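You operate a simulated robot arm through the tools that you are given. There is no shell and no other tool. Be economical: measure what you need, move in short steps, check, and stop when the job is done.

Carry out the task below with a simulated two-armed robot. There is one attempt and no reset: what you move stays moved.

Task
Pick up the bag from the top of the pouch bench with one hand, pass it to the other hand and put it on the side shelf.

The check looks at the end state, three seconds after you hand in, the way a careful person would. Anything else that was tipped, shoved, dropped, spilled or broken makes it a failure.

Robot
Two 7-joint arms with two-finger parallel grippers on one trunk, on a base that drives. Base frame: it is fixed to the floor where the robot stands at the start and does not move with it; the origin is under the middle of the robot, x ahead of it, y to its left, z up. Units: m, degrees, N and s.
The left shoulder is at the start at [0.045, 0.101, 1.11], the right one opposite. With the tool pointing down near the work surface each hand reaches from about 0.24 to 0.52 m from the robot's upright axis, wherever it stands, measured 20 degrees to its own side. Places, roughly: bag [2.75, 1.25, 1]; side shelf [-1.1, 2.8, 0.8]. Payload 2.4 kg a hand.
The tool frame of a hand sits at the grasp point between the pads (the TCP): z along the fingers, y along the line on which they close. The tips reach 0.024 m beyond it. The gripper opens to 0.068 m. The fingers are 0.017 m wide and 0.01 m thick; the gripper's body (0.04 by 0.07 m) begins 0.041 m behind the TCP.
Orientation is that of the tool frame in the base frame, as a unit quaternion [w, x, y, z]. With the fingers straight down and closing along the base's y, the tool's x points along the base's -x, its y along +y and its z along -z.

Tools
- The arms move only by the tool play_rows. It takes "left_moves", "right_moves" or both (then of equal length, played together; a hand with none holds still); each is a list of rows, each a list of 7 numbers: the shift along the base's x, y, z in m, then the turn, a rotation vector about the base's x, y, z in degrees, then the finger opening in m, from 0 to 0.068. In form: [[dx, dy, dz, wx, wy, wz, claw], ...]. A call has 1 to 20 rows; each row shifts and turns the commanded pose from where the row before left it. Rows are played at 5 a second. More than 0.05 m and 8.6 degrees between two rows, or a gripper value outside its range, and nothing of the call is played. A pose out of reach is approached as far as the arm can. The call stops where the force on the tool passes 40 N (or 10 N more than at its start, if that is more) or the arm is blocked; 0.2 s more then pass. Each finger travels about 0.072 m/s and halts on what it meets, pressing with about 21 N; the grip force reading is that of the motor and also rises with nothing between the fingers. The clock runs only during rows and for 0.2 s after the last one: add rows that do not move to give the fingers time. The reply holds the time, the measured pose of the TCP, the force on the tool along the base axes, the opening and the grip force, in the units named above and with some noise, with the torque about the TCP (base axes, N m) and any sound that the robot's microphone picked up.
- Cameras (640 x 400 px; columns grow to the right, rows downward): "scene" is now at [0.1315, 0.0041, 1.2712]; the picture's right is [0.06, -1.00, 0.00], its down [-0.56, -0.03, -0.83] and it looks along [0.82, 0.05, -0.56] (base axes); focal length 292 px, centre (320, 200). "left" rides on the left gripper at [0.084, -0.011, -0.075] in its tool frame; the picture's right is [0.13, 0.99, 0.00], its down [-0.60, 0.08, -0.79] and it looks along [-0.79, 0.10, 0.61] (tool axes); focal length 251 px, centre (320, 200). "right" rides on the right gripper at [0.084, 0.011, -0.075] in its tool frame; the picture's right is [-0.13, 0.99, 0.00], its down [-0.60, -0.08, -0.79] and it looks along [-0.79, -0.10, 0.61] (tool axes); focal length 251 px, centre (320, 200). There is no depth. A picture from a camera that has moved, and an enlarged one, comes with that camera's place and axes in the base frame and with its lens.
- grab_frame(camera): a new picture of that camera. It takes no simulated time.
- raise_lower(by): slides the trunk up (or, below 0, down) by that many m; the arms and the scene camera ride with it, the base frame stays. It gives what a move gives, with no picture.
- base_move(legs): drives the robot by 1 to 6 legs, each [ahead, left, turn to the left] in m, m and degrees, along the robot's own axes; the way and the turn of a leg run together, so that a leg with both is an arc; at most 1.5 m and 180 degrees a leg. The arms and the cameras ride along, it lands a little off, and it stops where it bumps. It gives what a move gives.
- pan_tilt(pan, tilt): turns the head with the scene camera to pan (to the left, within 86 degrees either way) and tilt (down, from -29 to 69), counted from straight ahead of the robot. It gives what a move gives.
- zoom(camera, box): a new picture of the part [left, top, right, bottom] of that camera's present view, enlarged. It takes no simulated time.
- sign_off(): hands the job in; it is judged then, once.

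Work in short steps. Places have to be worked out from the pictures, the camera data and where the tool is seen: move nearer, look again, correct. Check each grasp and each placing, and mend what went wrong. You have 135 turns and 122 pictures in all, those below and enlarged ones among them. Open the grippers and draw the arms clear of the work before you hand the job in, unless the task says otherwise; then end with one line.

The tools are called after "Request:" as name(argument=value, ...) on one line, values as JSON. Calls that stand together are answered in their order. play_rows: Moves the arms, as the interface text tells. Its arguments: {"type":"object","properties":{"left_moves":{"type":"array","items":{"type":"array","items":{"type":"number"}}},"right_moves":{"type":"array","items":{"type":"array","items":{"type":"number"}}}},"required":[]} The other tools are called the same way: raise_lower (by) slides the trunk up or down; base_move (legs) drives the base; pan_tilt (pan, tilt) turns the head that bears the scene camera; grab_frame (camera) takes a picture; zoom (camera, box) takes an enlarged picture of a part of a camera's view; sign_off () hands the job in.

At the start:

```text
clock: 0.0
left_tcp_pos: [0.4182, 0.174, 1.0763]
left_tool_rot: [0.0, -0.001, 1.0, 0.0]
left_ft_force: [0.2, -0.3, 0.2]
left_moment: [-0.02, 0.01, -0.02]
left_gripper_width: 0.0681
left_grip_force: 0.1
right_tcp_pos: [0.4219, -0.1609, 1.0213]
right_tool_rot: [0.0, 0.0, 1.0, 0.0]
right_ft_force: [-0.1, 0.1, -0.2]
right_moment: [-0.01, -0.01, 0.04]
right_gripper_width: 0.0681
right_grip_force: 0.1
trunk travel left (down, up): [-0.325, 0.524]
robot x, y, heading: [-0.0012, 0.0027, 0.2]
head pan, tilt: [3.2, 34.3]
```

scene: 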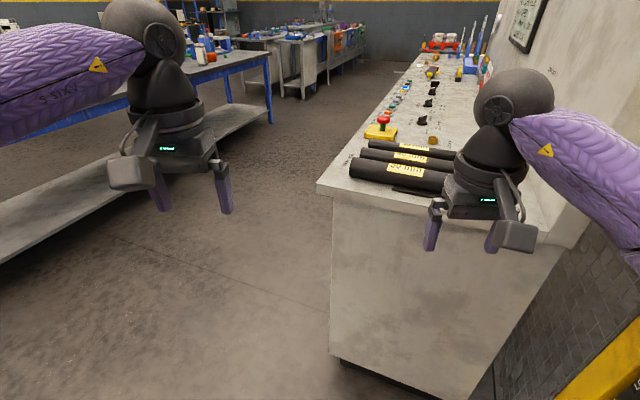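
right: 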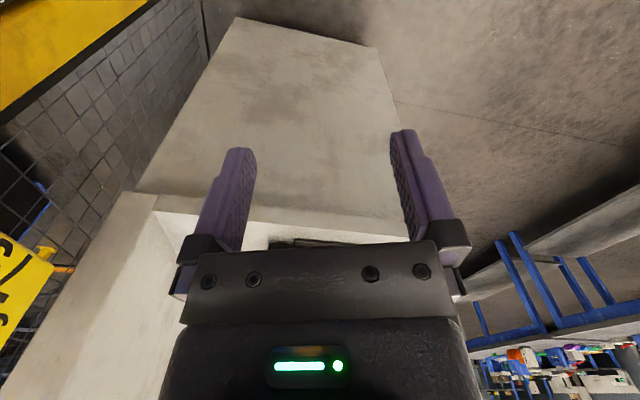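
left: 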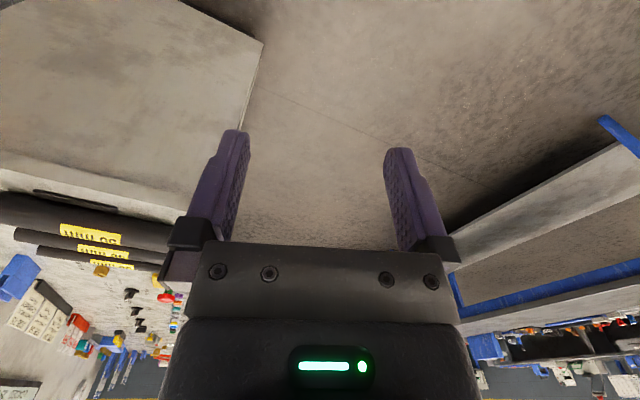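

The bag should be ahead-left at about (2.75, 1.25). I look around with the head first.

Request:
pan_tilt(pan=25, tilt=15)

Request:
grab_frame(camera="scene")

Request:
pan_tilt(pan=86, tilt=15)

Request:
grab_frame(camera="scene")

```text
clock: 0.8
left_tcp_pos: [0.4172, 0.1742, 1.0774]
left_tool_rot: [-0.001, -0.001, 1.0, 0.001]
left_ft_force: [1.6, 0.3, 0.1]
left_moment: [0.0, -0.01, 0.0]
left_gripper_width: 0.0679
left_grip_force: 0.1
right_tcp_pos: [0.4223, -0.1615, 1.022]
right_tool_rot: [0.0, 0.0, 1.0, 0.0]
right_ft_force: [0.8, 0.3, 0.7]
right_moment: [0.0, 0.0, 0.0]
right_gripper_width: 0.0682
right_grip_force: 0.1
trunk travel left (down, up): [-0.325, 0.524]
robot x, y, heading: [-0.0002, -0.0028, 0.0]
head pan, tilt: [25.0, 15.0]
```

```text
118 pictures are left
camera scene: at [0.1279, 0.0386, 1.3021], right [0.42, -0.91, 0.0], down [-0.24, -0.11, -0.97], along [0.88, 0.41, -0.26], focal length 292 px, centre (320, 200)
```

scene: 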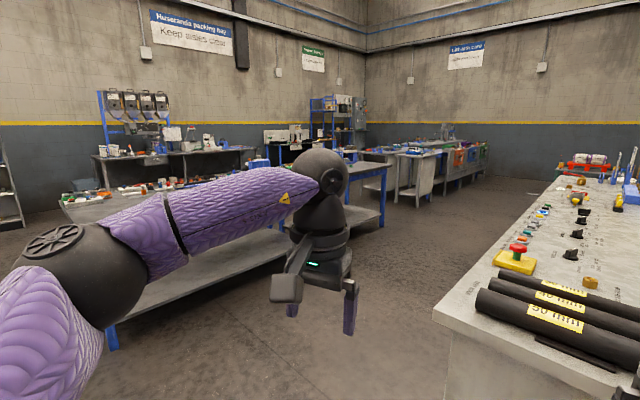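

```text
clock: 2.2
left_tcp_pos: [0.4164, 0.173, 1.0783]
left_tool_rot: [0.0, -0.001, 1.0, 0.0]
left_ft_force: [-0.4, 0.1, -0.3]
left_moment: [0.03, 0.05, 0.0]
left_gripper_width: 0.068
left_grip_force: 0.0
right_tcp_pos: [0.4226, -0.1605, 1.0232]
right_tool_rot: [0.0, 0.0, 1.0, 0.0]
right_ft_force: [-0.4, 0.8, 0.3]
right_moment: [0.01, 0.02, 0.01]
right_gripper_width: 0.0681
right_grip_force: 0.0
trunk travel left (down, up): [-0.325, 0.524]
robot x, y, heading: [-0.0021, -0.0006, 0.2]
head pan, tilt: [85.9, 15.0]
```

```text
117 pictures are left
camera scene: at [0.0499, 0.0924, 1.3022], right [1.0, -0.07, 0.0], down [-0.02, -0.26, -0.97], along [0.07, 0.96, -0.26], focal length 292 px, centre (320, 200)
```

scene: 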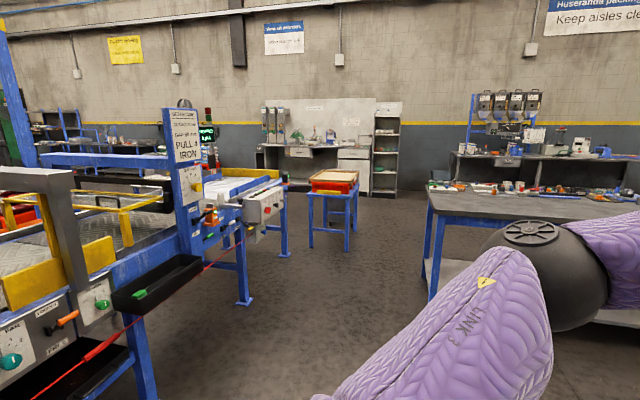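

The left blue-legged bench runs slanted, and its front edge seems to pass near the bag. I drive left and ahead along the aisle, then look.

Request:
base_move(legs=[[0, 0.55, 0], [1.3, 0, 0]])

Request:
pan_tilt(pan=30, tilt=20)

Request:
grab_frame(camera="scene")

```text
clock: 11.7
left_tcp_pos: [1.7495, 0.7653, 1.076]
left_tool_rot: [-0.001, -0.008, 1.0, 0.0]
left_ft_force: [-0.4, -0.7, 0.2]
left_moment: [0.0, -0.01, 0.02]
left_gripper_width: 0.068
left_grip_force: 0.1
right_tcp_pos: [1.7582, 0.4298, 1.0225]
right_tool_rot: [0.0, -0.008, 1.0, -0.001]
right_ft_force: [-0.1, 0.4, -0.3]
right_moment: [-0.03, -0.02, -0.01]
right_gripper_width: 0.0683
right_grip_force: 0.0
trunk travel left (down, up): [-0.325, 0.524]
robot x, y, heading: [1.333, 0.5831, 1.0]
head pan, tilt: [85.9, 15.0]
```

```text
clock: 12.9
left_tcp_pos: [1.7485, 0.7659, 1.0763]
left_tool_rot: [0.001, -0.009, 1.0, 0.0]
left_ft_force: [0.3, -0.3, -1.3]
left_moment: [0.02, 0.01, -0.03]
left_gripper_width: 0.0679
left_grip_force: 0.0
right_tcp_pos: [1.7589, 0.4296, 1.0224]
right_tool_rot: [0.0, -0.007, 1.0, 0.0]
right_ft_force: [-0.3, 0.4, 0.7]
right_moment: [-0.01, -0.01, -0.03]
right_gripper_width: 0.0682
right_grip_force: 0.0
trunk travel left (down, up): [-0.325, 0.524]
robot x, y, heading: [1.336, 0.5836, 1.0]
head pan, tilt: [30.0, 20.0]
```

```text
116 pictures are left
camera scene: at [1.4579, 0.6324, 1.294], right [0.51, -0.86, 0.0], down [-0.29, -0.18, -0.94], along [0.81, 0.48, -0.34], focal length 292 px, centre (320, 200)
```

scene: 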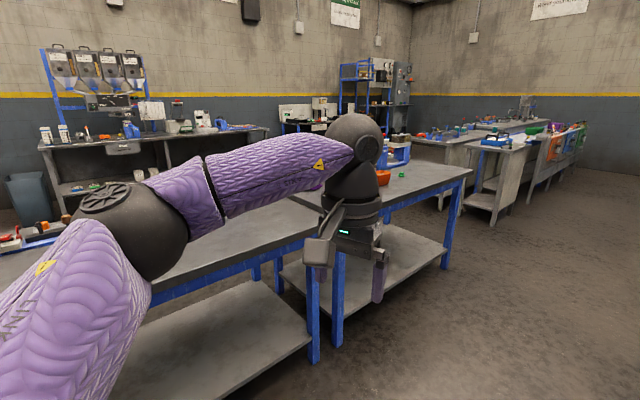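

The bag is hidden behind the left wrist; its bench front runs from about (2.56,1.19) to (3.68,0.79). I drive closer and turn to face the bench a bit.

Request:
base_move(legs=[[0.85, -0.25, 0]])

Request:
pan_tilt(pan=70, tilt=20)

Request:
grab_frame(camera="scene")

```text
clock: 17.6
left_tcp_pos: [2.6097, 0.5201, 1.0757]
left_tool_rot: [0.0, -0.008, 1.0, 0.0]
left_ft_force: [0.8, -1.1, 0.9]
left_moment: [-0.02, 0.02, 0.0]
left_gripper_width: 0.0678
left_grip_force: 0.0
right_tcp_pos: [2.6197, 0.1844, 1.0232]
right_tool_rot: [0.0, -0.007, 1.0, 0.0]
right_ft_force: [0.3, 0.1, -0.2]
right_moment: [-0.01, 0.0, -0.01]
right_gripper_width: 0.0679
right_grip_force: 0.1
trunk travel left (down, up): [-0.325, 0.524]
robot x, y, heading: [2.1984, 0.3389, 0.6]
head pan, tilt: [30.0, 20.0]
```

```text
clock: 18.7
left_tcp_pos: [2.6099, 0.5203, 1.076]
left_tool_rot: [0.0, -0.007, 1.0, 0.0]
left_ft_force: [-0.2, 0.1, -0.2]
left_moment: [0.0, -0.01, 0.05]
left_gripper_width: 0.0682
left_grip_force: 0.0
right_tcp_pos: [2.6211, 0.1842, 1.0227]
right_tool_rot: [-0.001, -0.007, 1.0, 0.0]
right_ft_force: [0.3, 0.1, -0.5]
right_moment: [-0.01, -0.02, 0.02]
right_gripper_width: 0.0681
right_grip_force: 0.1
trunk travel left (down, up): [-0.325, 0.524]
robot x, y, heading: [2.1932, 0.3419, 0.9]
head pan, tilt: [70.0, 20.0]
```

```text
115 pictures are left
camera scene: at [2.2697, 0.4277, 1.294], right [0.94, -0.33, 0.0], down [-0.11, -0.32, -0.94], along [0.31, 0.89, -0.34], focal length 292 px, centre (320, 200)
```

scene: 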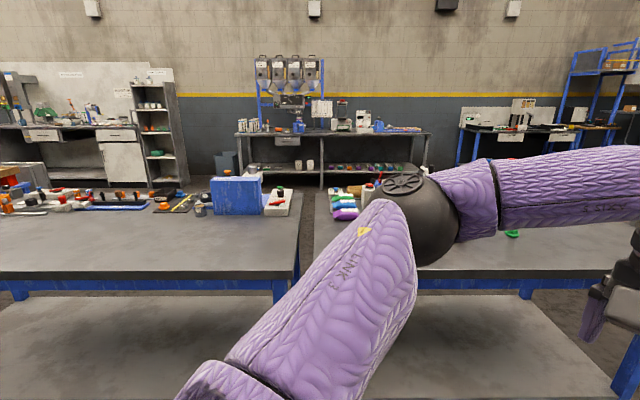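

The left arm still hides the spot. I turn the robot to face the bench (the edge is about 0.9 m away, so it is clear).

Request:
base_move(legs=[[0, 0, 69]])

Request:
pan_tilt(pan=-12, tilt=28)

Request:
grab_frame(camera="scene")

```text
clock: 22.2
left_tcp_pos: [2.1595, 0.7902, 1.0772]
left_tool_rot: [0.001, -0.588, 0.809, 0.0]
left_ft_force: [-1.2, 0.1, -0.7]
left_moment: [0.0, 0.0, 0.0]
left_gripper_width: 0.0682
left_grip_force: 0.0
right_tcp_pos: [2.4798, 0.6906, 1.0232]
right_tool_rot: [0.0, -0.587, 0.809, 0.0]
right_ft_force: [0.1, 0.4, -0.4]
right_moment: [0.02, 0.01, 0.0]
right_gripper_width: 0.0678
right_grip_force: 0.0
trunk travel left (down, up): [-0.325, 0.524]
robot x, y, heading: [2.1982, 0.3393, 72.0]
head pan, tilt: [70.0, 20.0]
```

```text
clock: 23.7
left_tcp_pos: [2.1586, 0.7913, 1.0768]
left_tool_rot: [0.001, -0.589, 0.808, 0.001]
left_ft_force: [-0.2, -1.3, 0.7]
left_moment: [0.01, -0.01, -0.01]
left_gripper_width: 0.068
left_grip_force: 0.1
right_tcp_pos: [2.4794, 0.6911, 1.0239]
right_tool_rot: [0.0, -0.587, 0.809, 0.0]
right_ft_force: [0.0, 0.5, -0.2]
right_moment: [0.03, -0.02, 0.02]
right_gripper_width: 0.0682
right_grip_force: 0.1
trunk travel left (down, up): [-0.325, 0.524]
robot x, y, heading: [2.1912, 0.3398, 71.8]
head pan, tilt: [-12.0, 28.0]
```

```text
114 pictures are left
camera scene: at [2.2542, 0.46, 1.2811], right [0.87, -0.5, 0.0], down [-0.23, -0.41, -0.88], along [0.44, 0.76, -0.47], focal length 292 px, centre (320, 200)
```

scene: 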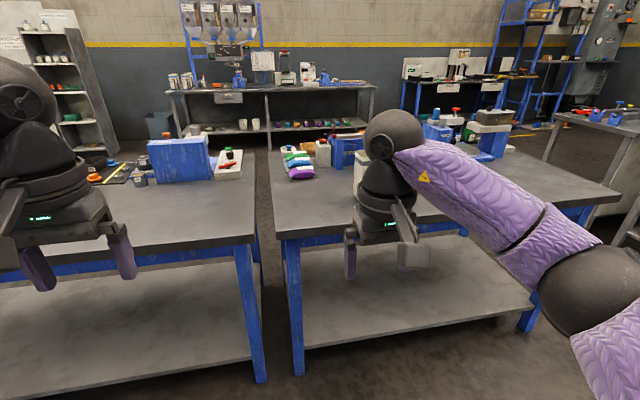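

The far bench holds several items partly hidden by the right arm. I slide right along the bench and raise the trunk for a clearer view.

Request:
base_move(legs=[[0, -0.55, 0]])

Request:
raise_lower(by=0.15)

Request:
pan_tilt(pan=0, tilt=30)

Request:
grab_frame(camera="scene")

```text
clock: 26.9
left_tcp_pos: [2.6712, 0.6225, 1.0763]
left_tool_rot: [0.0, -0.585, 0.811, 0.001]
left_ft_force: [-0.3, -0.1, 0.1]
left_moment: [0.0, 0.01, -0.01]
left_gripper_width: 0.068
left_grip_force: 0.2
right_tcp_pos: [2.993, 0.5201, 1.0225]
right_tool_rot: [-0.001, -0.585, 0.811, 0.0]
right_ft_force: [-0.1, 1.2, -0.6]
right_moment: [0.01, 0.0, 0.01]
right_gripper_width: 0.0678
right_grip_force: 0.1
trunk travel left (down, up): [-0.325, 0.524]
robot x, y, heading: [2.7027, 0.1706, 71.2]
head pan, tilt: [-12.0, 28.0]
```

```text
clock: 28.6
left_tcp_pos: [2.6722, 0.624, 1.2257]
left_tool_rot: [-0.001, -0.585, 0.811, 0.0]
left_ft_force: [-0.7, 0.2, 0.6]
left_moment: [-0.03, -0.02, 0.0]
left_gripper_width: 0.068
left_grip_force: 0.1
right_tcp_pos: [2.9914, 0.5202, 1.1729]
right_tool_rot: [0.0, -0.584, 0.812, 0.0]
right_ft_force: [0.1, -1.4, -0.1]
right_moment: [-0.01, 0.01, 0.0]
right_gripper_width: 0.068
right_grip_force: 0.1
trunk travel left (down, up): [-0.475, 0.374]
robot x, y, heading: [2.7066, 0.1679, 71.2]
head pan, tilt: [-12.0, 28.0]
```

```text
clock: 29.3
left_tcp_pos: [2.6726, 0.6229, 1.226]
left_tool_rot: [0.001, -0.586, 0.811, 0.001]
left_ft_force: [-0.1, 0.3, -1.4]
left_moment: [-0.01, 0.02, 0.02]
left_gripper_width: 0.0679
left_grip_force: 0.1
right_tcp_pos: [2.992, 0.5209, 1.1736]
right_tool_rot: [0.0, -0.585, 0.811, 0.0]
right_ft_force: [0.4, 0.6, -0.7]
right_moment: [0.03, -0.02, 0.02]
right_gripper_width: 0.0678
right_grip_force: 0.1
trunk travel left (down, up): [-0.475, 0.374]
robot x, y, heading: [2.7028, 0.1699, 71.5]
head pan, tilt: [0.0, 30.0]
```

```text
113 pictures are left
camera scene: at [2.7402, 0.2786, 1.429], right [0.95, -0.32, 0.0], down [-0.16, -0.47, -0.87], along [0.28, 0.82, -0.5], focal length 292 px, centre (320, 200)
```

scene: 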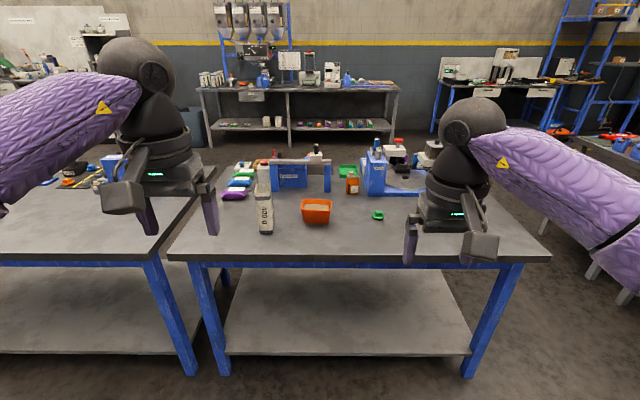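

I see a tall grey "B-020" item and a stack of colored pouches near the bag's rough spot. I zoom in.

Request:
zoom(camera="scene", box=[200, 130, 360, 250])

```text
3.33 times, centred on (280, 190) of scene
camera zoom: at [2.7402, 0.2786, 1.429], right [0.95, -0.32, 0.0], down [-0.16, -0.47, -0.87], along [0.28, 0.82, -0.5], focal length 974 px, centre (453, 233)
```

zoom: 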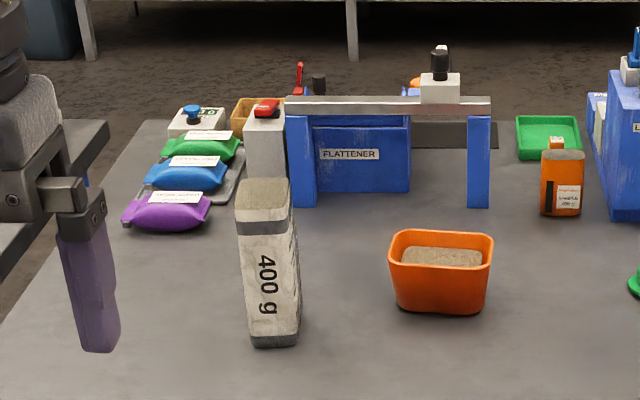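

The standing "400 g" bag is the target, about (2.83, 1.16), top near z 0.99. I check where my base ends before moving closer.

Request:
base_move(legs=[[0.3, 0, 0]])

Request:
pan_tilt(pan=0, tilt=60)

Request:
grab_frame(camera="scene")

Request:
grab_frame(camera="left")

```text
clock: 31.4
left_tcp_pos: [2.7653, 0.9064, 1.2263]
left_tool_rot: [-0.001, -0.588, 0.809, 0.0]
left_ft_force: [0.0, -0.3, -0.7]
left_moment: [0.0, 0.03, -0.02]
left_gripper_width: 0.068
left_grip_force: 0.0
right_tcp_pos: [3.0848, 0.8048, 1.1724]
right_tool_rot: [0.0, -0.586, 0.81, 0.0]
right_ft_force: [-0.8, -0.2, -0.1]
right_moment: [-0.02, 0.01, -0.01]
right_gripper_width: 0.068
right_grip_force: 0.0
trunk travel left (down, up): [-0.475, 0.374]
robot x, y, heading: [2.7994, 0.4538, 71.4]
head pan, tilt: [0.0, 30.0]
```

```text
clock: 32.3
left_tcp_pos: [2.7642, 0.9056, 1.2266]
left_tool_rot: [0.001, -0.587, 0.809, 0.001]
left_ft_force: [0.1, -0.6, -0.1]
left_moment: [0.02, -0.01, -0.01]
left_gripper_width: 0.068
left_grip_force: 0.2
right_tcp_pos: [3.085, 0.8063, 1.1724]
right_tool_rot: [0.0, -0.586, 0.81, -0.001]
right_ft_force: [0.2, -0.4, -0.1]
right_moment: [0.0, 0.01, -0.02]
right_gripper_width: 0.0682
right_grip_force: 0.1
trunk travel left (down, up): [-0.475, 0.374]
robot x, y, heading: [2.802, 0.4563, 71.8]
head pan, tilt: [0.0, 60.0]
```

```text
111 pictures are left
camera scene: at [2.8262, 0.5393, 1.387], right [0.95, -0.31, 0.0], down [-0.27, -0.82, -0.5], along [0.16, 0.48, -0.87], focal length 292 px, centre (320, 200)
```

scene: 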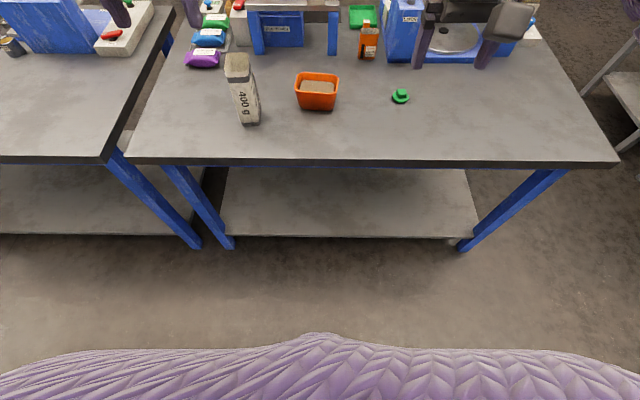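

```text
110 pictures are left
camera left: at [2.748, 0.8214, 1.3017], right [-0.98, 0.19, 0.0], down [0.11, 0.6, 0.79], along [0.15, 0.78, -0.61], focal length 251 px, centre (320, 200)
```

left: 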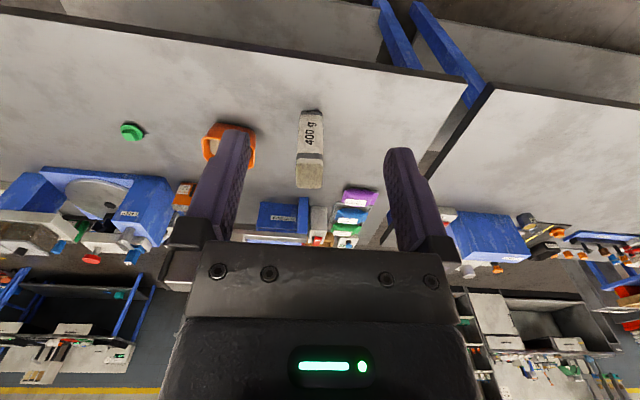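

Triangulated: bag top centre ≈ (2.836, 1.162, 0.979), table ≈ 0.79. I zoom on the bag for its size and yaw.

Request:
zoom(camera="scene", box=[200, 40, 280, 140])

Request:
zoom(camera="left", box=[260, 90, 360, 210])

```text
4.00 times, centred on (240, 90) of scene
camera zoom: at [2.8262, 0.5393, 1.387], right [0.95, -0.31, 0.0], down [-0.27, -0.82, -0.5], along [0.16, 0.48, -0.87], focal length 1169 px, centre (640, 640)
```

zoom: 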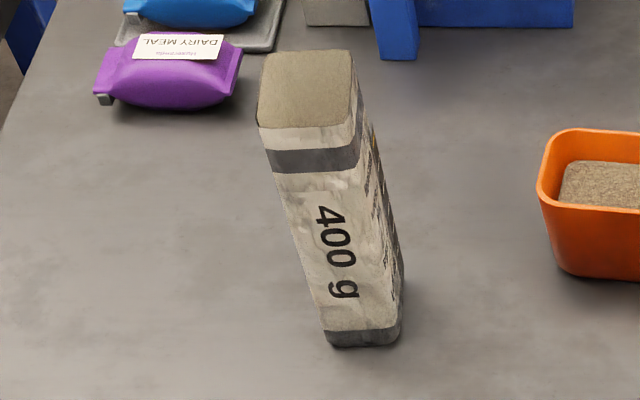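

```text
3.33 times, centred on (310, 150) of left
camera zoom: at [2.748, 0.8214, 1.3017], right [-0.98, 0.19, 0.0], down [0.11, 0.6, 0.79], along [0.15, 0.78, -0.61], focal length 838 px, centre (353, 367)
```

zoom: 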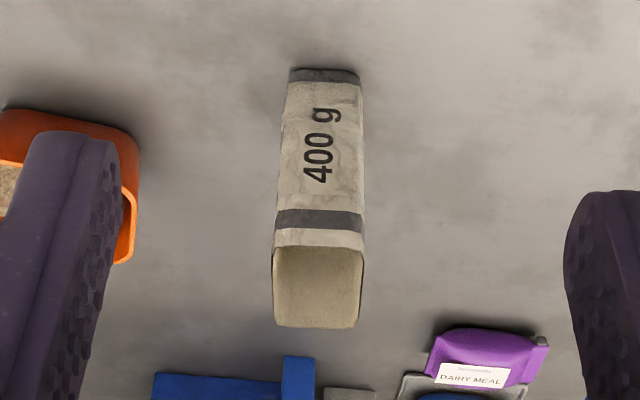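

Bag ≈ 0.05 wide × 0.06 deep, yaw about −13°, and the base front is within ~0.2 m of the axis. I move 0.2 m forward, leaving the base ~0.12 m off the bench edge.

Request:
base_move(legs=[[0.2, 0, 0]])

Request:
grab_frame(camera="left")

Request:
grab_frame(camera="scene")

```text
clock: 33.9
left_tcp_pos: [2.8233, 1.089, 1.226]
left_tool_rot: [0.0, -0.588, 0.809, 0.0]
left_ft_force: [0.1, 0.3, 0.7]
left_moment: [-0.03, 0.01, -0.04]
left_gripper_width: 0.0683
left_grip_force: 0.0
right_tcp_pos: [3.1444, 0.9902, 1.1722]
right_tool_rot: [0.0, -0.587, 0.809, -0.001]
right_ft_force: [0.6, 0.0, 0.8]
right_moment: [0.0, 0.01, 0.02]
right_gripper_width: 0.0679
right_grip_force: 0.0
trunk travel left (down, up): [-0.475, 0.374]
robot x, y, heading: [2.8612, 0.6364, 72.0]
head pan, tilt: [0.0, 60.0]
```

```text
107 pictures are left
camera left: at [2.8079, 1.0061, 1.3015], right [-0.98, 0.18, 0.0], down [0.11, 0.6, 0.79], along [0.15, 0.78, -0.61], focal length 251 px, centre (320, 200)
```

left: 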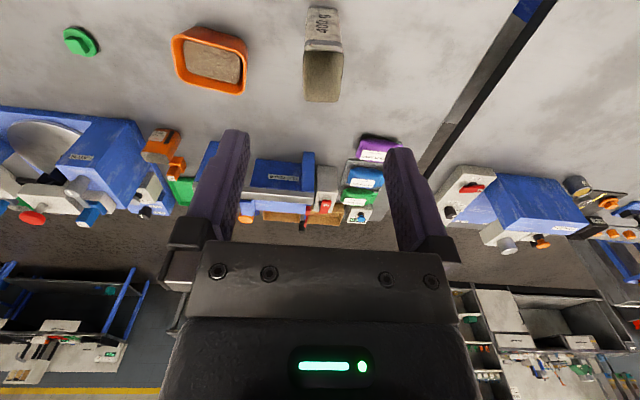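

```text
106 pictures are left
camera scene: at [2.8868, 0.7242, 1.3869], right [0.95, -0.31, 0.0], down [-0.27, -0.82, -0.5], along [0.16, 0.47, -0.87], focal length 292 px, centre (320, 200)
```

scene: 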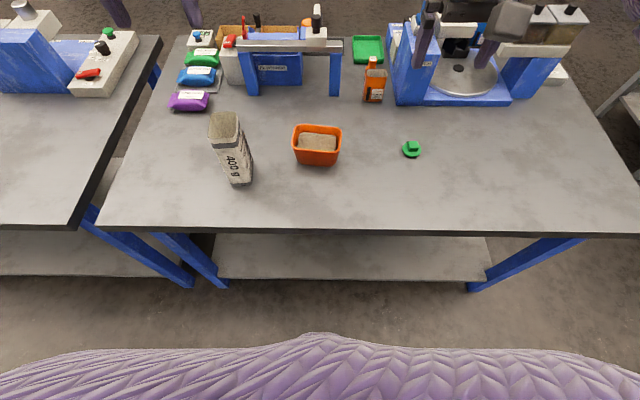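

Refined bag top centre ≈ (2.838, 1.156, 0.98). I move the open left hand above it, fingers aligned across its width.

Request:
play_rows(left_moves=[[0.004, 0.017, -0.04, 0, 0, 1.25, 0.068], [0.004, 0.017, -0.04, 0, 0, 1.25, 0.068], [0.004, 0.017, -0.04, 0, 0, 1.25, 0.068], [0.003, 0.016, -0.04, 0, 0, 1.25, 0.068], [0, 0, 0, 0, 0, 0, 0.068]])

Request:
grab_frame(camera="left")

Request:
grab_frame(camera="scene")

```text
clock: 35.1
left_tcp_pos: [2.8387, 1.1586, 1.0661]
left_tool_rot: [0.0, -0.622, 0.783, 0.001]
left_ft_force: [0.6, -0.2, 0.0]
left_moment: [0.0, -0.02, 0.0]
left_gripper_width: 0.0679
left_grip_force: 0.0
right_tcp_pos: [3.1444, 0.9897, 1.1732]
right_tool_rot: [0.0, -0.586, 0.81, 0.0]
right_ft_force: [0.4, -0.3, -0.3]
right_moment: [0.01, 0.02, 0.01]
right_gripper_width: 0.068
right_grip_force: 0.0
trunk travel left (down, up): [-0.475, 0.374]
robot x, y, heading: [2.856, 0.6388, 71.8]
head pan, tilt: [0.0, 60.0]
```

```text
105 pictures are left
camera left: at [2.8308, 1.073, 1.1419], right [-1.0, 0.1, 0.0], down [0.06, 0.6, 0.79], along [0.08, 0.79, -0.61], focal length 251 px, centre (320, 200)
```

left: 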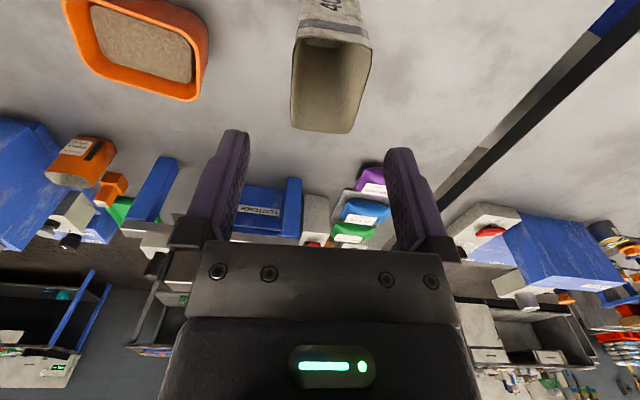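

```text
104 pictures are left
camera scene: at [2.8862, 0.7233, 1.387], right [0.95, -0.31, 0.0], down [-0.27, -0.82, -0.5], along [0.16, 0.47, -0.87], focal length 292 px, centre (320, 200)
```

scene: 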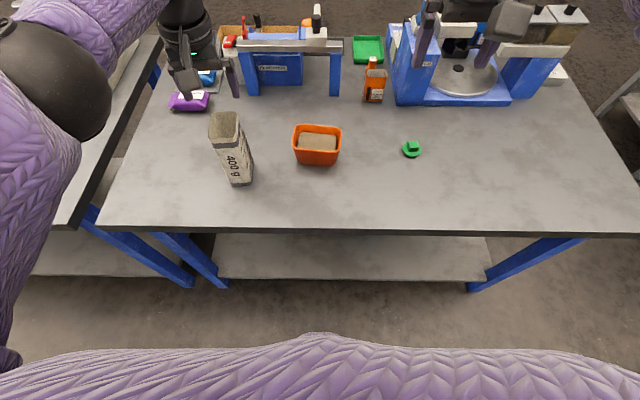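

It is an open-topped bag, so it must stay upright. The alignment is good (within 5 mm), so I go straight down over its upper part.

Request:
play_rows(left_moves=[[-0.003, 0.004, -0.03, 0, 0, 0, 0.068], [0, 0, -0.03, 0, 0, 0, 0.068], [0, 0, -0.03, 0, 0, 0, 0.068], [0, 0, -0.024, 0, 0, 0, 0.068], [0, 0, 0, 0, 0, 0, 0.068]])

Request:
grab_frame(camera="left")

Request:
grab_frame(camera="scene")

```text
clock: 36.3
left_tcp_pos: [2.8291, 1.1402, 0.9556]
left_tool_rot: [0.0, -0.623, 0.783, 0.001]
left_ft_force: [-0.7, -0.3, 0.5]
left_moment: [0.01, -0.02, 0.04]
left_gripper_width: 0.068
left_grip_force: 0.1
left hand out of reach, approached as far as the arm can: row 2, 3, 4
right_tcp_pos: [3.1452, 0.9894, 1.1722]
right_tool_rot: [0.001, -0.587, 0.81, 0.001]
right_ft_force: [0.9, 0.1, -0.4]
right_moment: [0.01, -0.02, 0.0]
right_gripper_width: 0.0678
right_grip_force: 0.1
trunk travel left (down, up): [-0.475, 0.374]
robot x, y, heading: [2.8622, 0.6406, 72.2]
head pan, tilt: [0.0, 60.0]
```

```text
103 pictures are left
camera left: at [2.8213, 1.0543, 1.0313], right [-1.0, 0.1, 0.0], down [0.06, 0.61, 0.79], along [0.08, 0.79, -0.61], focal length 251 px, centre (320, 200)
```

left: 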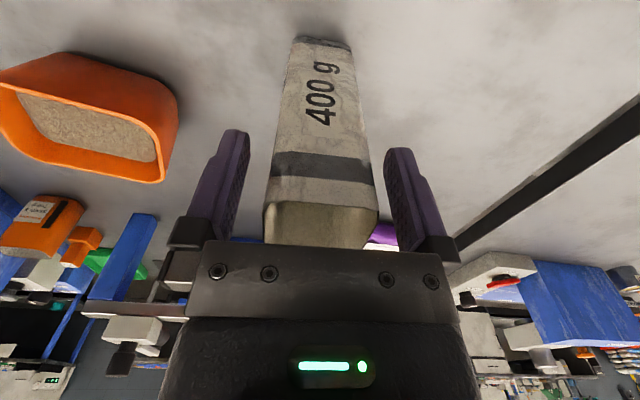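

```text
102 pictures are left
camera scene: at [2.8869, 0.7232, 1.3869], right [0.95, -0.31, 0.0], down [-0.27, -0.82, -0.5], along [0.16, 0.47, -0.87], focal length 292 px, centre (320, 200)
```

scene: 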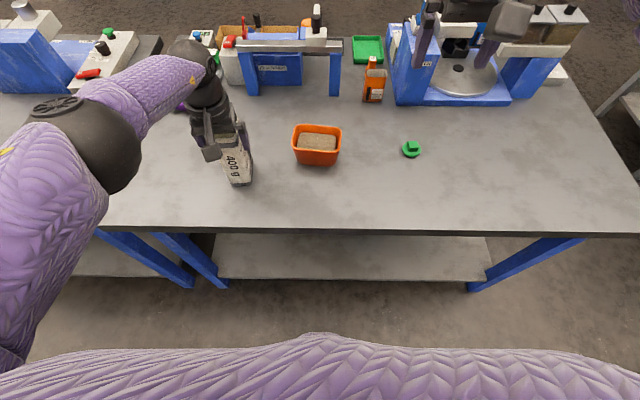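

The arm ran out of reach 2 cm short. I raise the arm 0.10 m and lower the trunk instead to get better reach geometry.

Request:
play_rows(left_moves=[[0, 0, 0.035, 0, 0, 0, 0.068], [0, 0, 0.035, 0, 0, 0, 0.068], [0, 0, 0.04, 0, 0, 0, 0.068], [0, 0, 0, 0, 0, 0, 0.068]])

Request:
raise_lower(by=-0.1)

Request:
grab_frame(camera="left")

```text
clock: 37.3
left_tcp_pos: [2.8336, 1.144, 1.068]
left_tool_rot: [0.0, -0.622, 0.783, 0.001]
left_ft_force: [-0.1, 0.4, -0.8]
left_moment: [0.02, 0.01, -0.02]
left_gripper_width: 0.0678
left_grip_force: 0.0
right_tcp_pos: [3.1431, 0.991, 1.1721]
right_tool_rot: [0.0, -0.587, 0.81, 0.0]
right_ft_force: [0.6, -0.8, 1.0]
right_moment: [0.02, 0.01, 0.04]
right_gripper_width: 0.0683
right_grip_force: 0.2
trunk travel left (down, up): [-0.475, 0.374]
robot x, y, heading: [2.8625, 0.6428, 71.7]
head pan, tilt: [0.0, 60.0]
```

```text
clock: 38.6
left_tcp_pos: [2.8313, 1.1425, 0.9667]
left_tool_rot: [0.0, -0.622, 0.783, 0.0]
left_ft_force: [-0.5, 0.5, -0.5]
left_moment: [-0.03, -0.01, 0.01]
left_gripper_width: 0.0682
left_grip_force: 0.1
right_tcp_pos: [3.1445, 0.9893, 1.073]
right_tool_rot: [0.0, -0.587, 0.81, 0.0]
right_ft_force: [-0.1, 0.1, -0.2]
right_moment: [0.0, 0.01, 0.0]
right_gripper_width: 0.0678
right_grip_force: 0.1
trunk travel left (down, up): [-0.375, 0.474]
robot x, y, heading: [2.8576, 0.6366, 71.9]
head pan, tilt: [0.0, 60.0]
```

```text
101 pictures are left
camera left: at [2.8221, 1.0572, 1.0418], right [-1.0, 0.1, 0.0], down [0.06, 0.61, 0.79], along [0.08, 0.79, -0.61], focal length 251 px, centre (320, 200)
```

left: 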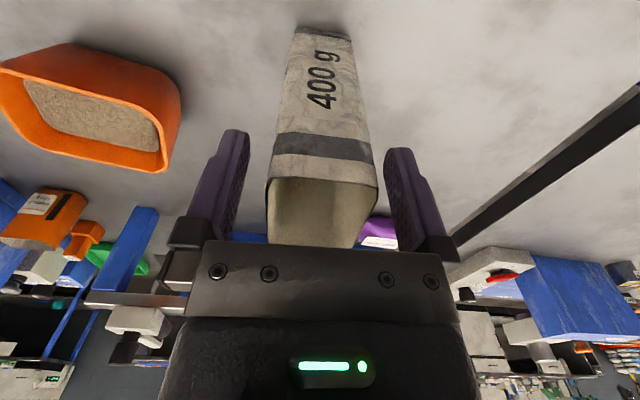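

The fingers straddle the bag at y 1.1425. I shift 2 cm further over it and 15 mm down.

Request:
play_rows(left_moves=[[0.002, 0.01, 0, 0, 0, 0, 0.068], [0.001, 0.01, -0.007, 0, 0, 0, 0.068], [0, 0, -0.01, 0, 0, 0, 0.068], [0, 0, 0, 0, 0, 0, 0.068]])

Request:
grab_frame(camera="left")

```text
clock: 39.6
left_tcp_pos: [2.8353, 1.1624, 0.9488]
left_tool_rot: [0.001, -0.622, 0.783, 0.0]
left_ft_force: [-0.3, 0.2, 0.7]
left_moment: [0.01, 0.0, 0.01]
left_gripper_width: 0.0682
left_grip_force: 0.0
right_tcp_pos: [3.1433, 0.9901, 1.0716]
right_tool_rot: [0.001, -0.587, 0.809, 0.0]
right_ft_force: [0.2, 0.5, 0.4]
right_moment: [-0.01, 0.01, -0.02]
right_gripper_width: 0.0685
right_grip_force: 0.2
trunk travel left (down, up): [-0.375, 0.474]
robot x, y, heading: [2.8583, 0.6389, 71.8]
head pan, tilt: [0.0, 60.0]
```

```text
100 pictures are left
camera left: at [2.8268, 1.0767, 1.0243], right [-1.0, 0.1, 0.0], down [0.06, 0.61, 0.79], along [0.08, 0.79, -0.61], focal length 251 px, centre (320, 200)
```

left: 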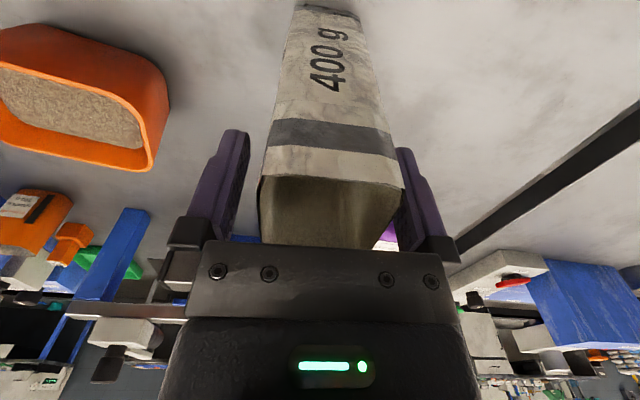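

Reached the grasp spot, with the bag slightly toward the −x finger. I shift 3 mm and close in steps.

Request:
play_rows(left_moves=[[-0.003, 0, 0, 0, 0, 0, 0.068], [0, 0, 0, 0, 0, 0, 0.055], [0, 0, 0, 0, 0, 0, 0.045], [0, 0, 0, 0, 0, 0, 0.035], [0, 0, 0, 0, 0, 0, 0.03], [0, 0, 0, 0, 0, 0, 0.03]])

Request:
grab_frame(camera="left")

```text
clock: 41.0
left_tcp_pos: [2.8328, 1.1616, 0.948]
left_tool_rot: [0.001, -0.623, 0.783, 0.0]
left_ft_force: [0.7, -0.3, 0.6]
left_moment: [0.02, 0.03, -0.01]
left_gripper_width: 0.0517
left_grip_force: 21.1
right_tcp_pos: [3.1443, 0.9907, 1.0728]
right_tool_rot: [0.0, -0.587, 0.81, 0.0]
right_ft_force: [0.7, 0.4, -0.2]
right_moment: [0.02, 0.01, 0.0]
right_gripper_width: 0.0681
right_grip_force: 0.0
trunk travel left (down, up): [-0.375, 0.474]
robot x, y, heading: [2.8577, 0.6408, 72.0]
head pan, tilt: [0.0, 60.0]
```

```text
99 pictures are left
camera left: at [2.8236, 1.0766, 1.0245], right [-1.0, 0.1, 0.0], down [0.06, 0.61, 0.79], along [0.08, 0.79, -0.61], focal length 251 px, centre (320, 200)
```

left: 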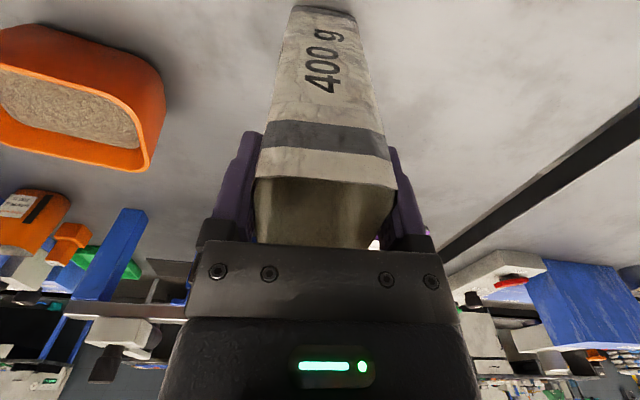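

Gripped at 0.0517 m with 21 N. I lift gently in small steps.

Request:
play_rows(left_moves=[[0, 0, 0.01, 0, 0, 0, 0.03], [0, 0, 0.015, 0, 0, 0, 0.03], [0, 0, 0.02, 0, 0, 0, 0.03], [0, 0, 0.02, 0, 0, 0, 0.03], [0, 0, 0.02, 0, 0, 0, 0.03], [0, 0, 0, 0, 0, 0, 0.03]])

Request:
grab_frame(camera="scene")

```text
clock: 42.4
left_tcp_pos: [2.831, 1.1628, 1.0342]
left_tool_rot: [0.001, -0.623, 0.782, 0.001]
left_ft_force: [-0.5, -0.6, -0.2]
left_moment: [0.02, 0.01, 0.02]
left_gripper_width: 0.0515
left_grip_force: 21.1
right_tcp_pos: [3.1431, 0.9893, 1.0727]
right_tool_rot: [-0.001, -0.587, 0.809, 0.001]
right_ft_force: [-0.4, -0.1, 0.3]
right_moment: [0.0, 0.01, 0.0]
right_gripper_width: 0.0679
right_grip_force: 0.1
trunk travel left (down, up): [-0.375, 0.474]
robot x, y, heading: [2.8565, 0.6384, 71.8]
head pan, tilt: [0.0, 60.0]
```

```text
98 pictures are left
camera scene: at [2.8904, 0.7353, 1.2863], right [0.95, -0.31, 0.0], down [-0.27, -0.82, -0.5], along [0.16, 0.47, -0.87], focal length 292 px, centre (320, 200)
```

scene: 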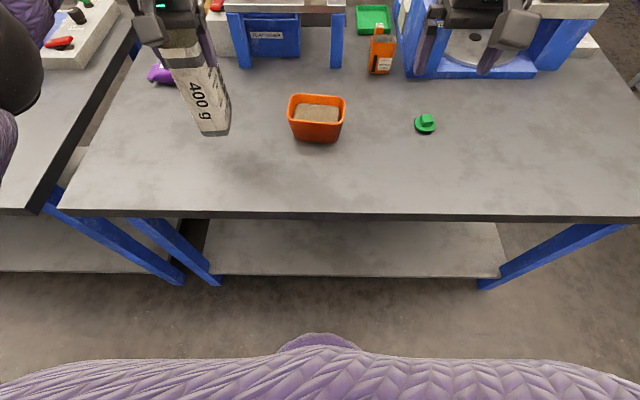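

The bag is lifted and hanging upright. I raise the trunk, draw the hand in a little, and back off from the bench.

Request:
raise_lower(by=0.12)

Request:
base_move(legs=[[-0.45, 0, 0]])

Request:
play_rows(left_moves=[[-0.007, -0.022, 0, 0, 0, 0, 0.03], [-0.007, -0.022, 0, 0, 0, 0, 0.03], [-0.007, -0.022, 0, 0, 0, 0, 0.03], [-0.007, -0.022, 0, 0, 0, 0, 0.03], [0, 0, 0, 0, 0, 0, 0.03]])

Request:
grab_frame(camera="scene")

```text
clock: 43.9
left_tcp_pos: [2.831, 1.1629, 1.1526]
left_tool_rot: [0.0, -0.623, 0.783, 0.0]
left_ft_force: [0.0, -0.1, -0.6]
left_moment: [0.02, 0.02, -0.02]
left_gripper_width: 0.0513
left_grip_force: 21.1
right_tcp_pos: [3.1437, 0.9897, 1.1922]
right_tool_rot: [-0.001, -0.588, 0.809, 0.0]
right_ft_force: [-0.6, 0.5, 0.3]
right_moment: [0.04, -0.02, 0.0]
right_gripper_width: 0.0677
right_grip_force: 0.1
trunk travel left (down, up): [-0.495, 0.354]
robot x, y, heading: [2.8584, 0.6409, 72.0]
head pan, tilt: [0.0, 60.0]
```

```text
clock: 46.7
left_tcp_pos: [2.6879, 0.7216, 1.155]
left_tool_rot: [0.001, -0.621, 0.784, 0.001]
left_ft_force: [0.2, -0.6, 0.6]
left_moment: [0.03, 0.01, 0.01]
left_gripper_width: 0.0513
left_grip_force: 20.6
right_tcp_pos: [3.0005, 0.5483, 1.1939]
right_tool_rot: [0.0, -0.585, 0.811, 0.0]
right_ft_force: [0.3, -0.7, -0.2]
right_moment: [0.01, 0.01, 0.0]
right_gripper_width: 0.068
right_grip_force: 0.1
trunk travel left (down, up): [-0.495, 0.354]
robot x, y, heading: [2.7121, 0.1996, 71.7]
head pan, tilt: [0.0, 60.0]
```

```text
clock: 47.9
left_tcp_pos: [2.6604, 0.6328, 1.1547]
left_tool_rot: [0.0, -0.62, 0.784, 0.001]
left_ft_force: [-0.1, -0.3, -0.2]
left_moment: [0.03, 0.02, 0.02]
left_gripper_width: 0.0514
left_grip_force: 20.8
right_tcp_pos: [3.001, 0.5489, 1.1934]
right_tool_rot: [-0.001, -0.585, 0.811, 0.0]
right_ft_force: [0.5, 0.2, 0.6]
right_moment: [-0.02, 0.01, -0.01]
right_gripper_width: 0.068
right_grip_force: 0.1
trunk travel left (down, up): [-0.495, 0.354]
robot x, y, heading: [2.7148, 0.1983, 71.6]
head pan, tilt: [0.0, 60.0]
```

```text
97 pictures are left
camera scene: at [2.7411, 0.2815, 1.407], right [0.95, -0.32, 0.0], down [-0.27, -0.82, -0.5], along [0.16, 0.47, -0.87], focal length 292 px, centre (320, 200)
```

scene: 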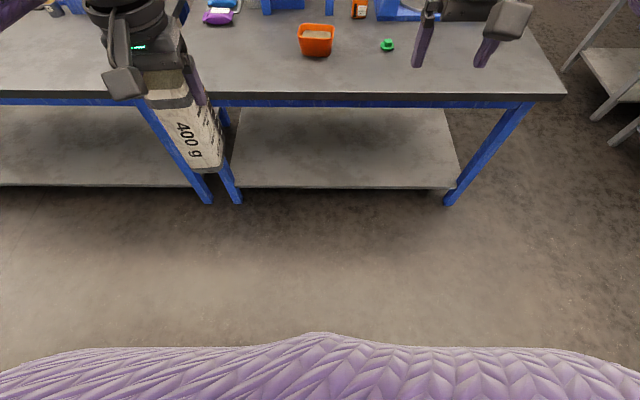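

Bag secure. I turn left to face along the aisle and drive west toward the side shelf area.

Request:
base_move(legs=[[0, 0, 89], [1.3, 0, 0], [1.1, 0.1, 0]])

Request:
pan_tilt(pan=-10, tilt=20)

Request:
grab_frame(camera="scene")

```text
clock: 63.3
left_tcp_pos: [0.0164, 0.8786, 1.1537]
left_tool_rot: [0.0, 0.991, -0.135, -0.001]
left_ft_force: [-0.1, 0.1, 0.2]
left_moment: [-0.02, -0.01, -0.02]
left_gripper_width: 0.0514
left_grip_force: 20.9
right_tcp_pos: [0.1138, 1.2181, 1.1932]
right_tool_rot: [0.0, 0.984, -0.179, 0.0]
right_ft_force: [-0.1, -0.1, -0.1]
right_moment: [0.01, -0.05, -0.02]
right_gripper_width: 0.068
right_grip_force: 0.1
trunk travel left (down, up): [-0.495, 0.354]
robot x, y, heading: [0.4512, 0.9196, 159.4]
head pan, tilt: [0.0, 60.0]
```

```text
clock: 64.4
left_tcp_pos: [0.0168, 0.8803, 1.1547]
left_tool_rot: [0.0, 0.991, -0.135, 0.0]
left_ft_force: [-0.2, -0.2, 0.4]
left_moment: [-0.02, 0.02, -0.02]
left_gripper_width: 0.0514
left_grip_force: 21.2
right_tcp_pos: [0.1154, 1.2164, 1.1924]
right_tool_rot: [0.0, 0.984, -0.178, 0.0]
right_ft_force: [-0.1, -0.2, -1.2]
right_moment: [-0.05, 0.0, 0.05]
right_gripper_width: 0.0677
right_grip_force: 0.0
trunk travel left (down, up): [-0.495, 0.354]
robot x, y, heading: [0.4545, 0.9188, 159.2]
head pan, tilt: [-10.0, 20.0]
```

```text
96 pictures are left
camera scene: at [0.3524, 0.9714, 1.4651], right [0.51, 0.86, 0.0], down [0.3, -0.17, -0.94], along [-0.81, 0.48, -0.34], focal length 292 px, centre (320, 200)
```

scene: 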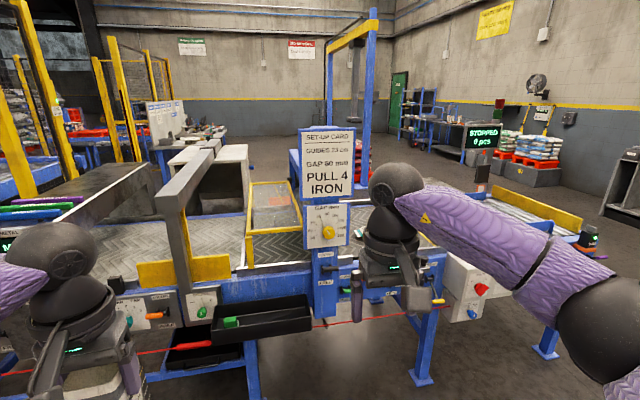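

The shelf spot is hidden behind the right wrist and past the conveyor. I raise the trunk and look again with the head panned.

Request:
raise_lower(by=0.3)

Request:
base_move(legs=[[0, -0.7, 0]])

Request:
pan_tilt(pan=-15, tilt=25)

Request:
grab_frame(camera="scene")

```text
clock: 67.4
left_tcp_pos: [0.0175, 0.8794, 1.4543]
left_tool_rot: [0.002, 0.991, -0.135, 0.0]
left_ft_force: [0.6, 0.6, 0.3]
left_moment: [-0.01, 0.01, -0.03]
left_gripper_width: 0.0515
left_grip_force: 21.0
right_tcp_pos: [0.1153, 1.2168, 1.492]
right_tool_rot: [0.0, 0.984, -0.179, -0.001]
right_ft_force: [-0.2, 1.2, 0.4]
right_moment: [0.05, 0.01, 0.0]
right_gripper_width: 0.068
right_grip_force: 0.1
trunk travel left (down, up): [-0.795, 0.054]
robot x, y, heading: [0.4501, 0.9166, 159.3]
head pan, tilt: [-10.0, 20.0]
```

```text
clock: 71.2
left_tcp_pos: [0.2641, 1.5371, 1.4537]
left_tool_rot: [0.0, 0.991, -0.137, -0.001]
left_ft_force: [0.4, 0.4, 0.9]
left_moment: [0.02, 0.0, 0.0]
left_gripper_width: 0.0516
left_grip_force: 21.0
right_tcp_pos: [0.3653, 1.8732, 1.4923]
right_tool_rot: [-0.001, 0.983, -0.183, 0.0]
right_ft_force: [-0.1, -0.2, 0.3]
right_moment: [0.01, 0.0, -0.03]
right_gripper_width: 0.0681
right_grip_force: 0.0
trunk travel left (down, up): [-0.795, 0.054]
robot x, y, heading: [0.703, 1.5752, 159.1]
head pan, tilt: [-10.0, 20.0]
```

```text
clock: 71.9
left_tcp_pos: [0.2642, 1.5363, 1.4536]
left_tool_rot: [-0.001, 0.991, -0.137, -0.001]
left_ft_force: [-1.2, -0.2, 0.4]
left_moment: [0.01, -0.02, -0.03]
left_gripper_width: 0.0512
left_grip_force: 20.9
right_tcp_pos: [0.3653, 1.8734, 1.4924]
right_tool_rot: [0.0, 0.983, -0.182, 0.0]
right_ft_force: [-0.2, 0.3, 0.4]
right_moment: [-0.01, 0.01, 0.0]
right_gripper_width: 0.0682
right_grip_force: 0.1
trunk travel left (down, up): [-0.795, 0.054]
robot x, y, heading: [0.7024, 1.5732, 158.9]
head pan, tilt: [-15.0, 25.0]
```

```text
95 pictures are left
camera scene: at [0.6161, 1.6289, 1.7574], right [0.59, 0.81, 0.0], down [0.34, -0.25, -0.91], along [-0.73, 0.53, -0.42], focal length 292 px, centre (320, 200)
```

scene: 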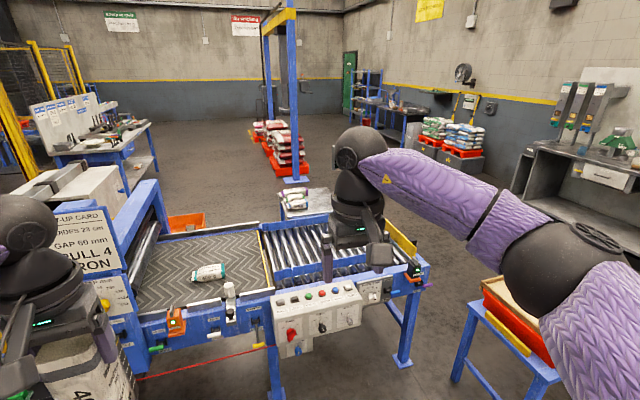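

The shelf projects to (311,200), where a small blue stand with something on it sits behind the rollers. I zoom in.

Request:
zoom(camera="scene", box=[240, 160, 400, 260])

```text
4.00 times, centred on (320, 210) of scene
camera zoom: at [0.6161, 1.6289, 1.7574], right [0.59, 0.81, 0.0], down [0.34, -0.25, -0.91], along [-0.73, 0.53, -0.42], focal length 1169 px, centre (320, 160)
```

zoom: 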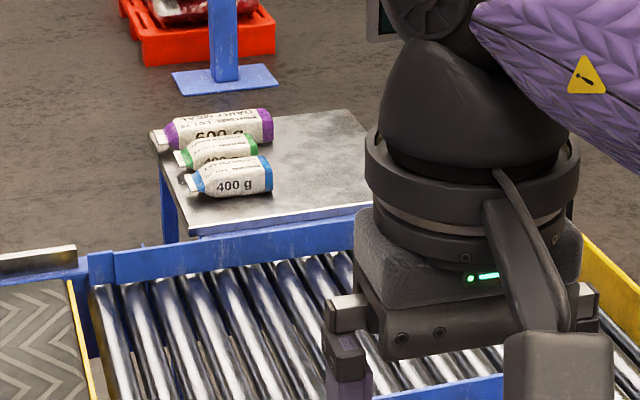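

The side shelf is the small metal-topped table behind the rollers: corners ≈ (-0.96,2.49), (-0.84,2.80), (-1.22,3.03), (-1.36,2.63), with its right half free. The conveyor blocks reaching it from here, so I check the route around the orange-tray stand.

Request:
pan_tilt(pan=-84, tilt=45)

Request:
grab_frame(camera="scene")

Request:
pan_tilt(pan=-65, tilt=15)

Request:
grab_frame(camera="scene")

```text
clock: 73.3
left_tcp_pos: [0.2658, 1.5363, 1.4548]
left_tool_rot: [0.0, 0.99, -0.138, -0.002]
left_ft_force: [0.3, -0.1, -0.7]
left_moment: [0.0, -0.02, -0.03]
left_gripper_width: 0.051
left_grip_force: 20.8
right_tcp_pos: [0.3667, 1.8745, 1.4938]
right_tool_rot: [0.0, 0.983, -0.182, 0.001]
right_ft_force: [-0.1, 0.0, -0.8]
right_moment: [-0.01, 0.0, -0.02]
right_gripper_width: 0.0682
right_grip_force: 0.0
trunk travel left (down, up): [-0.795, 0.054]
robot x, y, heading: [0.7036, 1.5706, 159.0]
head pan, tilt: [-84.0, 45.0]
```

```text
93 pictures are left
camera scene: at [0.7116, 1.6533, 1.7268], right [0.97, -0.26, 0.0], down [-0.18, -0.68, -0.71], along [0.18, 0.68, -0.71], focal length 292 px, centre (320, 200)
```

scene: 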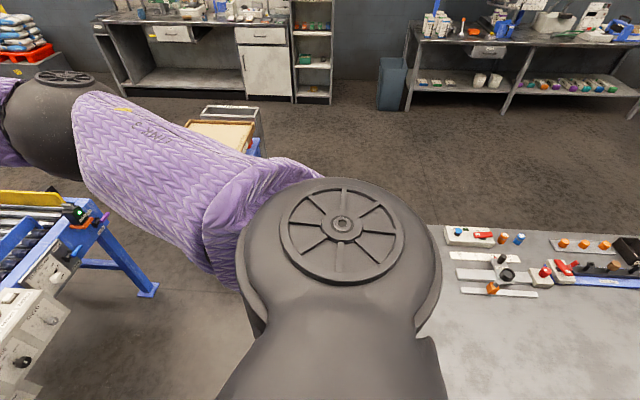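

```text
clock: 74.2
left_tcp_pos: [0.2652, 1.5369, 1.4541]
left_tool_rot: [0.0, 0.99, -0.138, -0.001]
left_ft_force: [-0.5, -0.2, -0.8]
left_moment: [0.02, 0.01, 0.03]
left_gripper_width: 0.0515
left_grip_force: 20.8
right_tcp_pos: [0.3646, 1.8726, 1.4925]
right_tool_rot: [0.0, 0.983, -0.183, -0.001]
right_ft_force: [-0.3, -0.2, -0.3]
right_moment: [-0.03, 0.03, 0.01]
right_gripper_width: 0.0679
right_grip_force: 0.1
trunk travel left (down, up): [-0.795, 0.054]
robot x, y, heading: [0.6992, 1.5747, 158.8]
head pan, tilt: [-65.0, 15.0]
```

```text
92 pictures are left
camera scene: at [0.6842, 1.668, 1.7735], right [1.0, 0.07, 0.0], down [0.02, -0.26, -0.97], along [-0.07, 0.96, -0.26], focal length 292 px, centre (320, 200)
```

scene: 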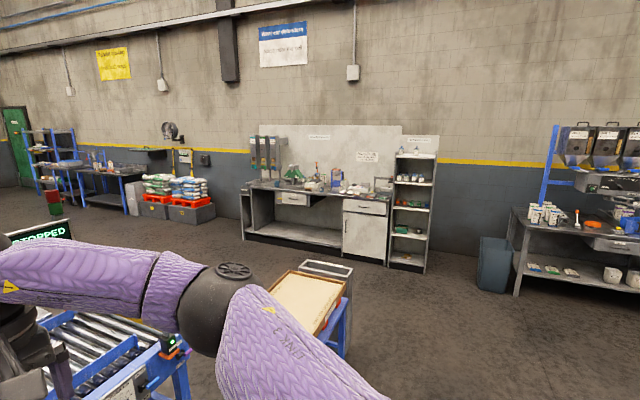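

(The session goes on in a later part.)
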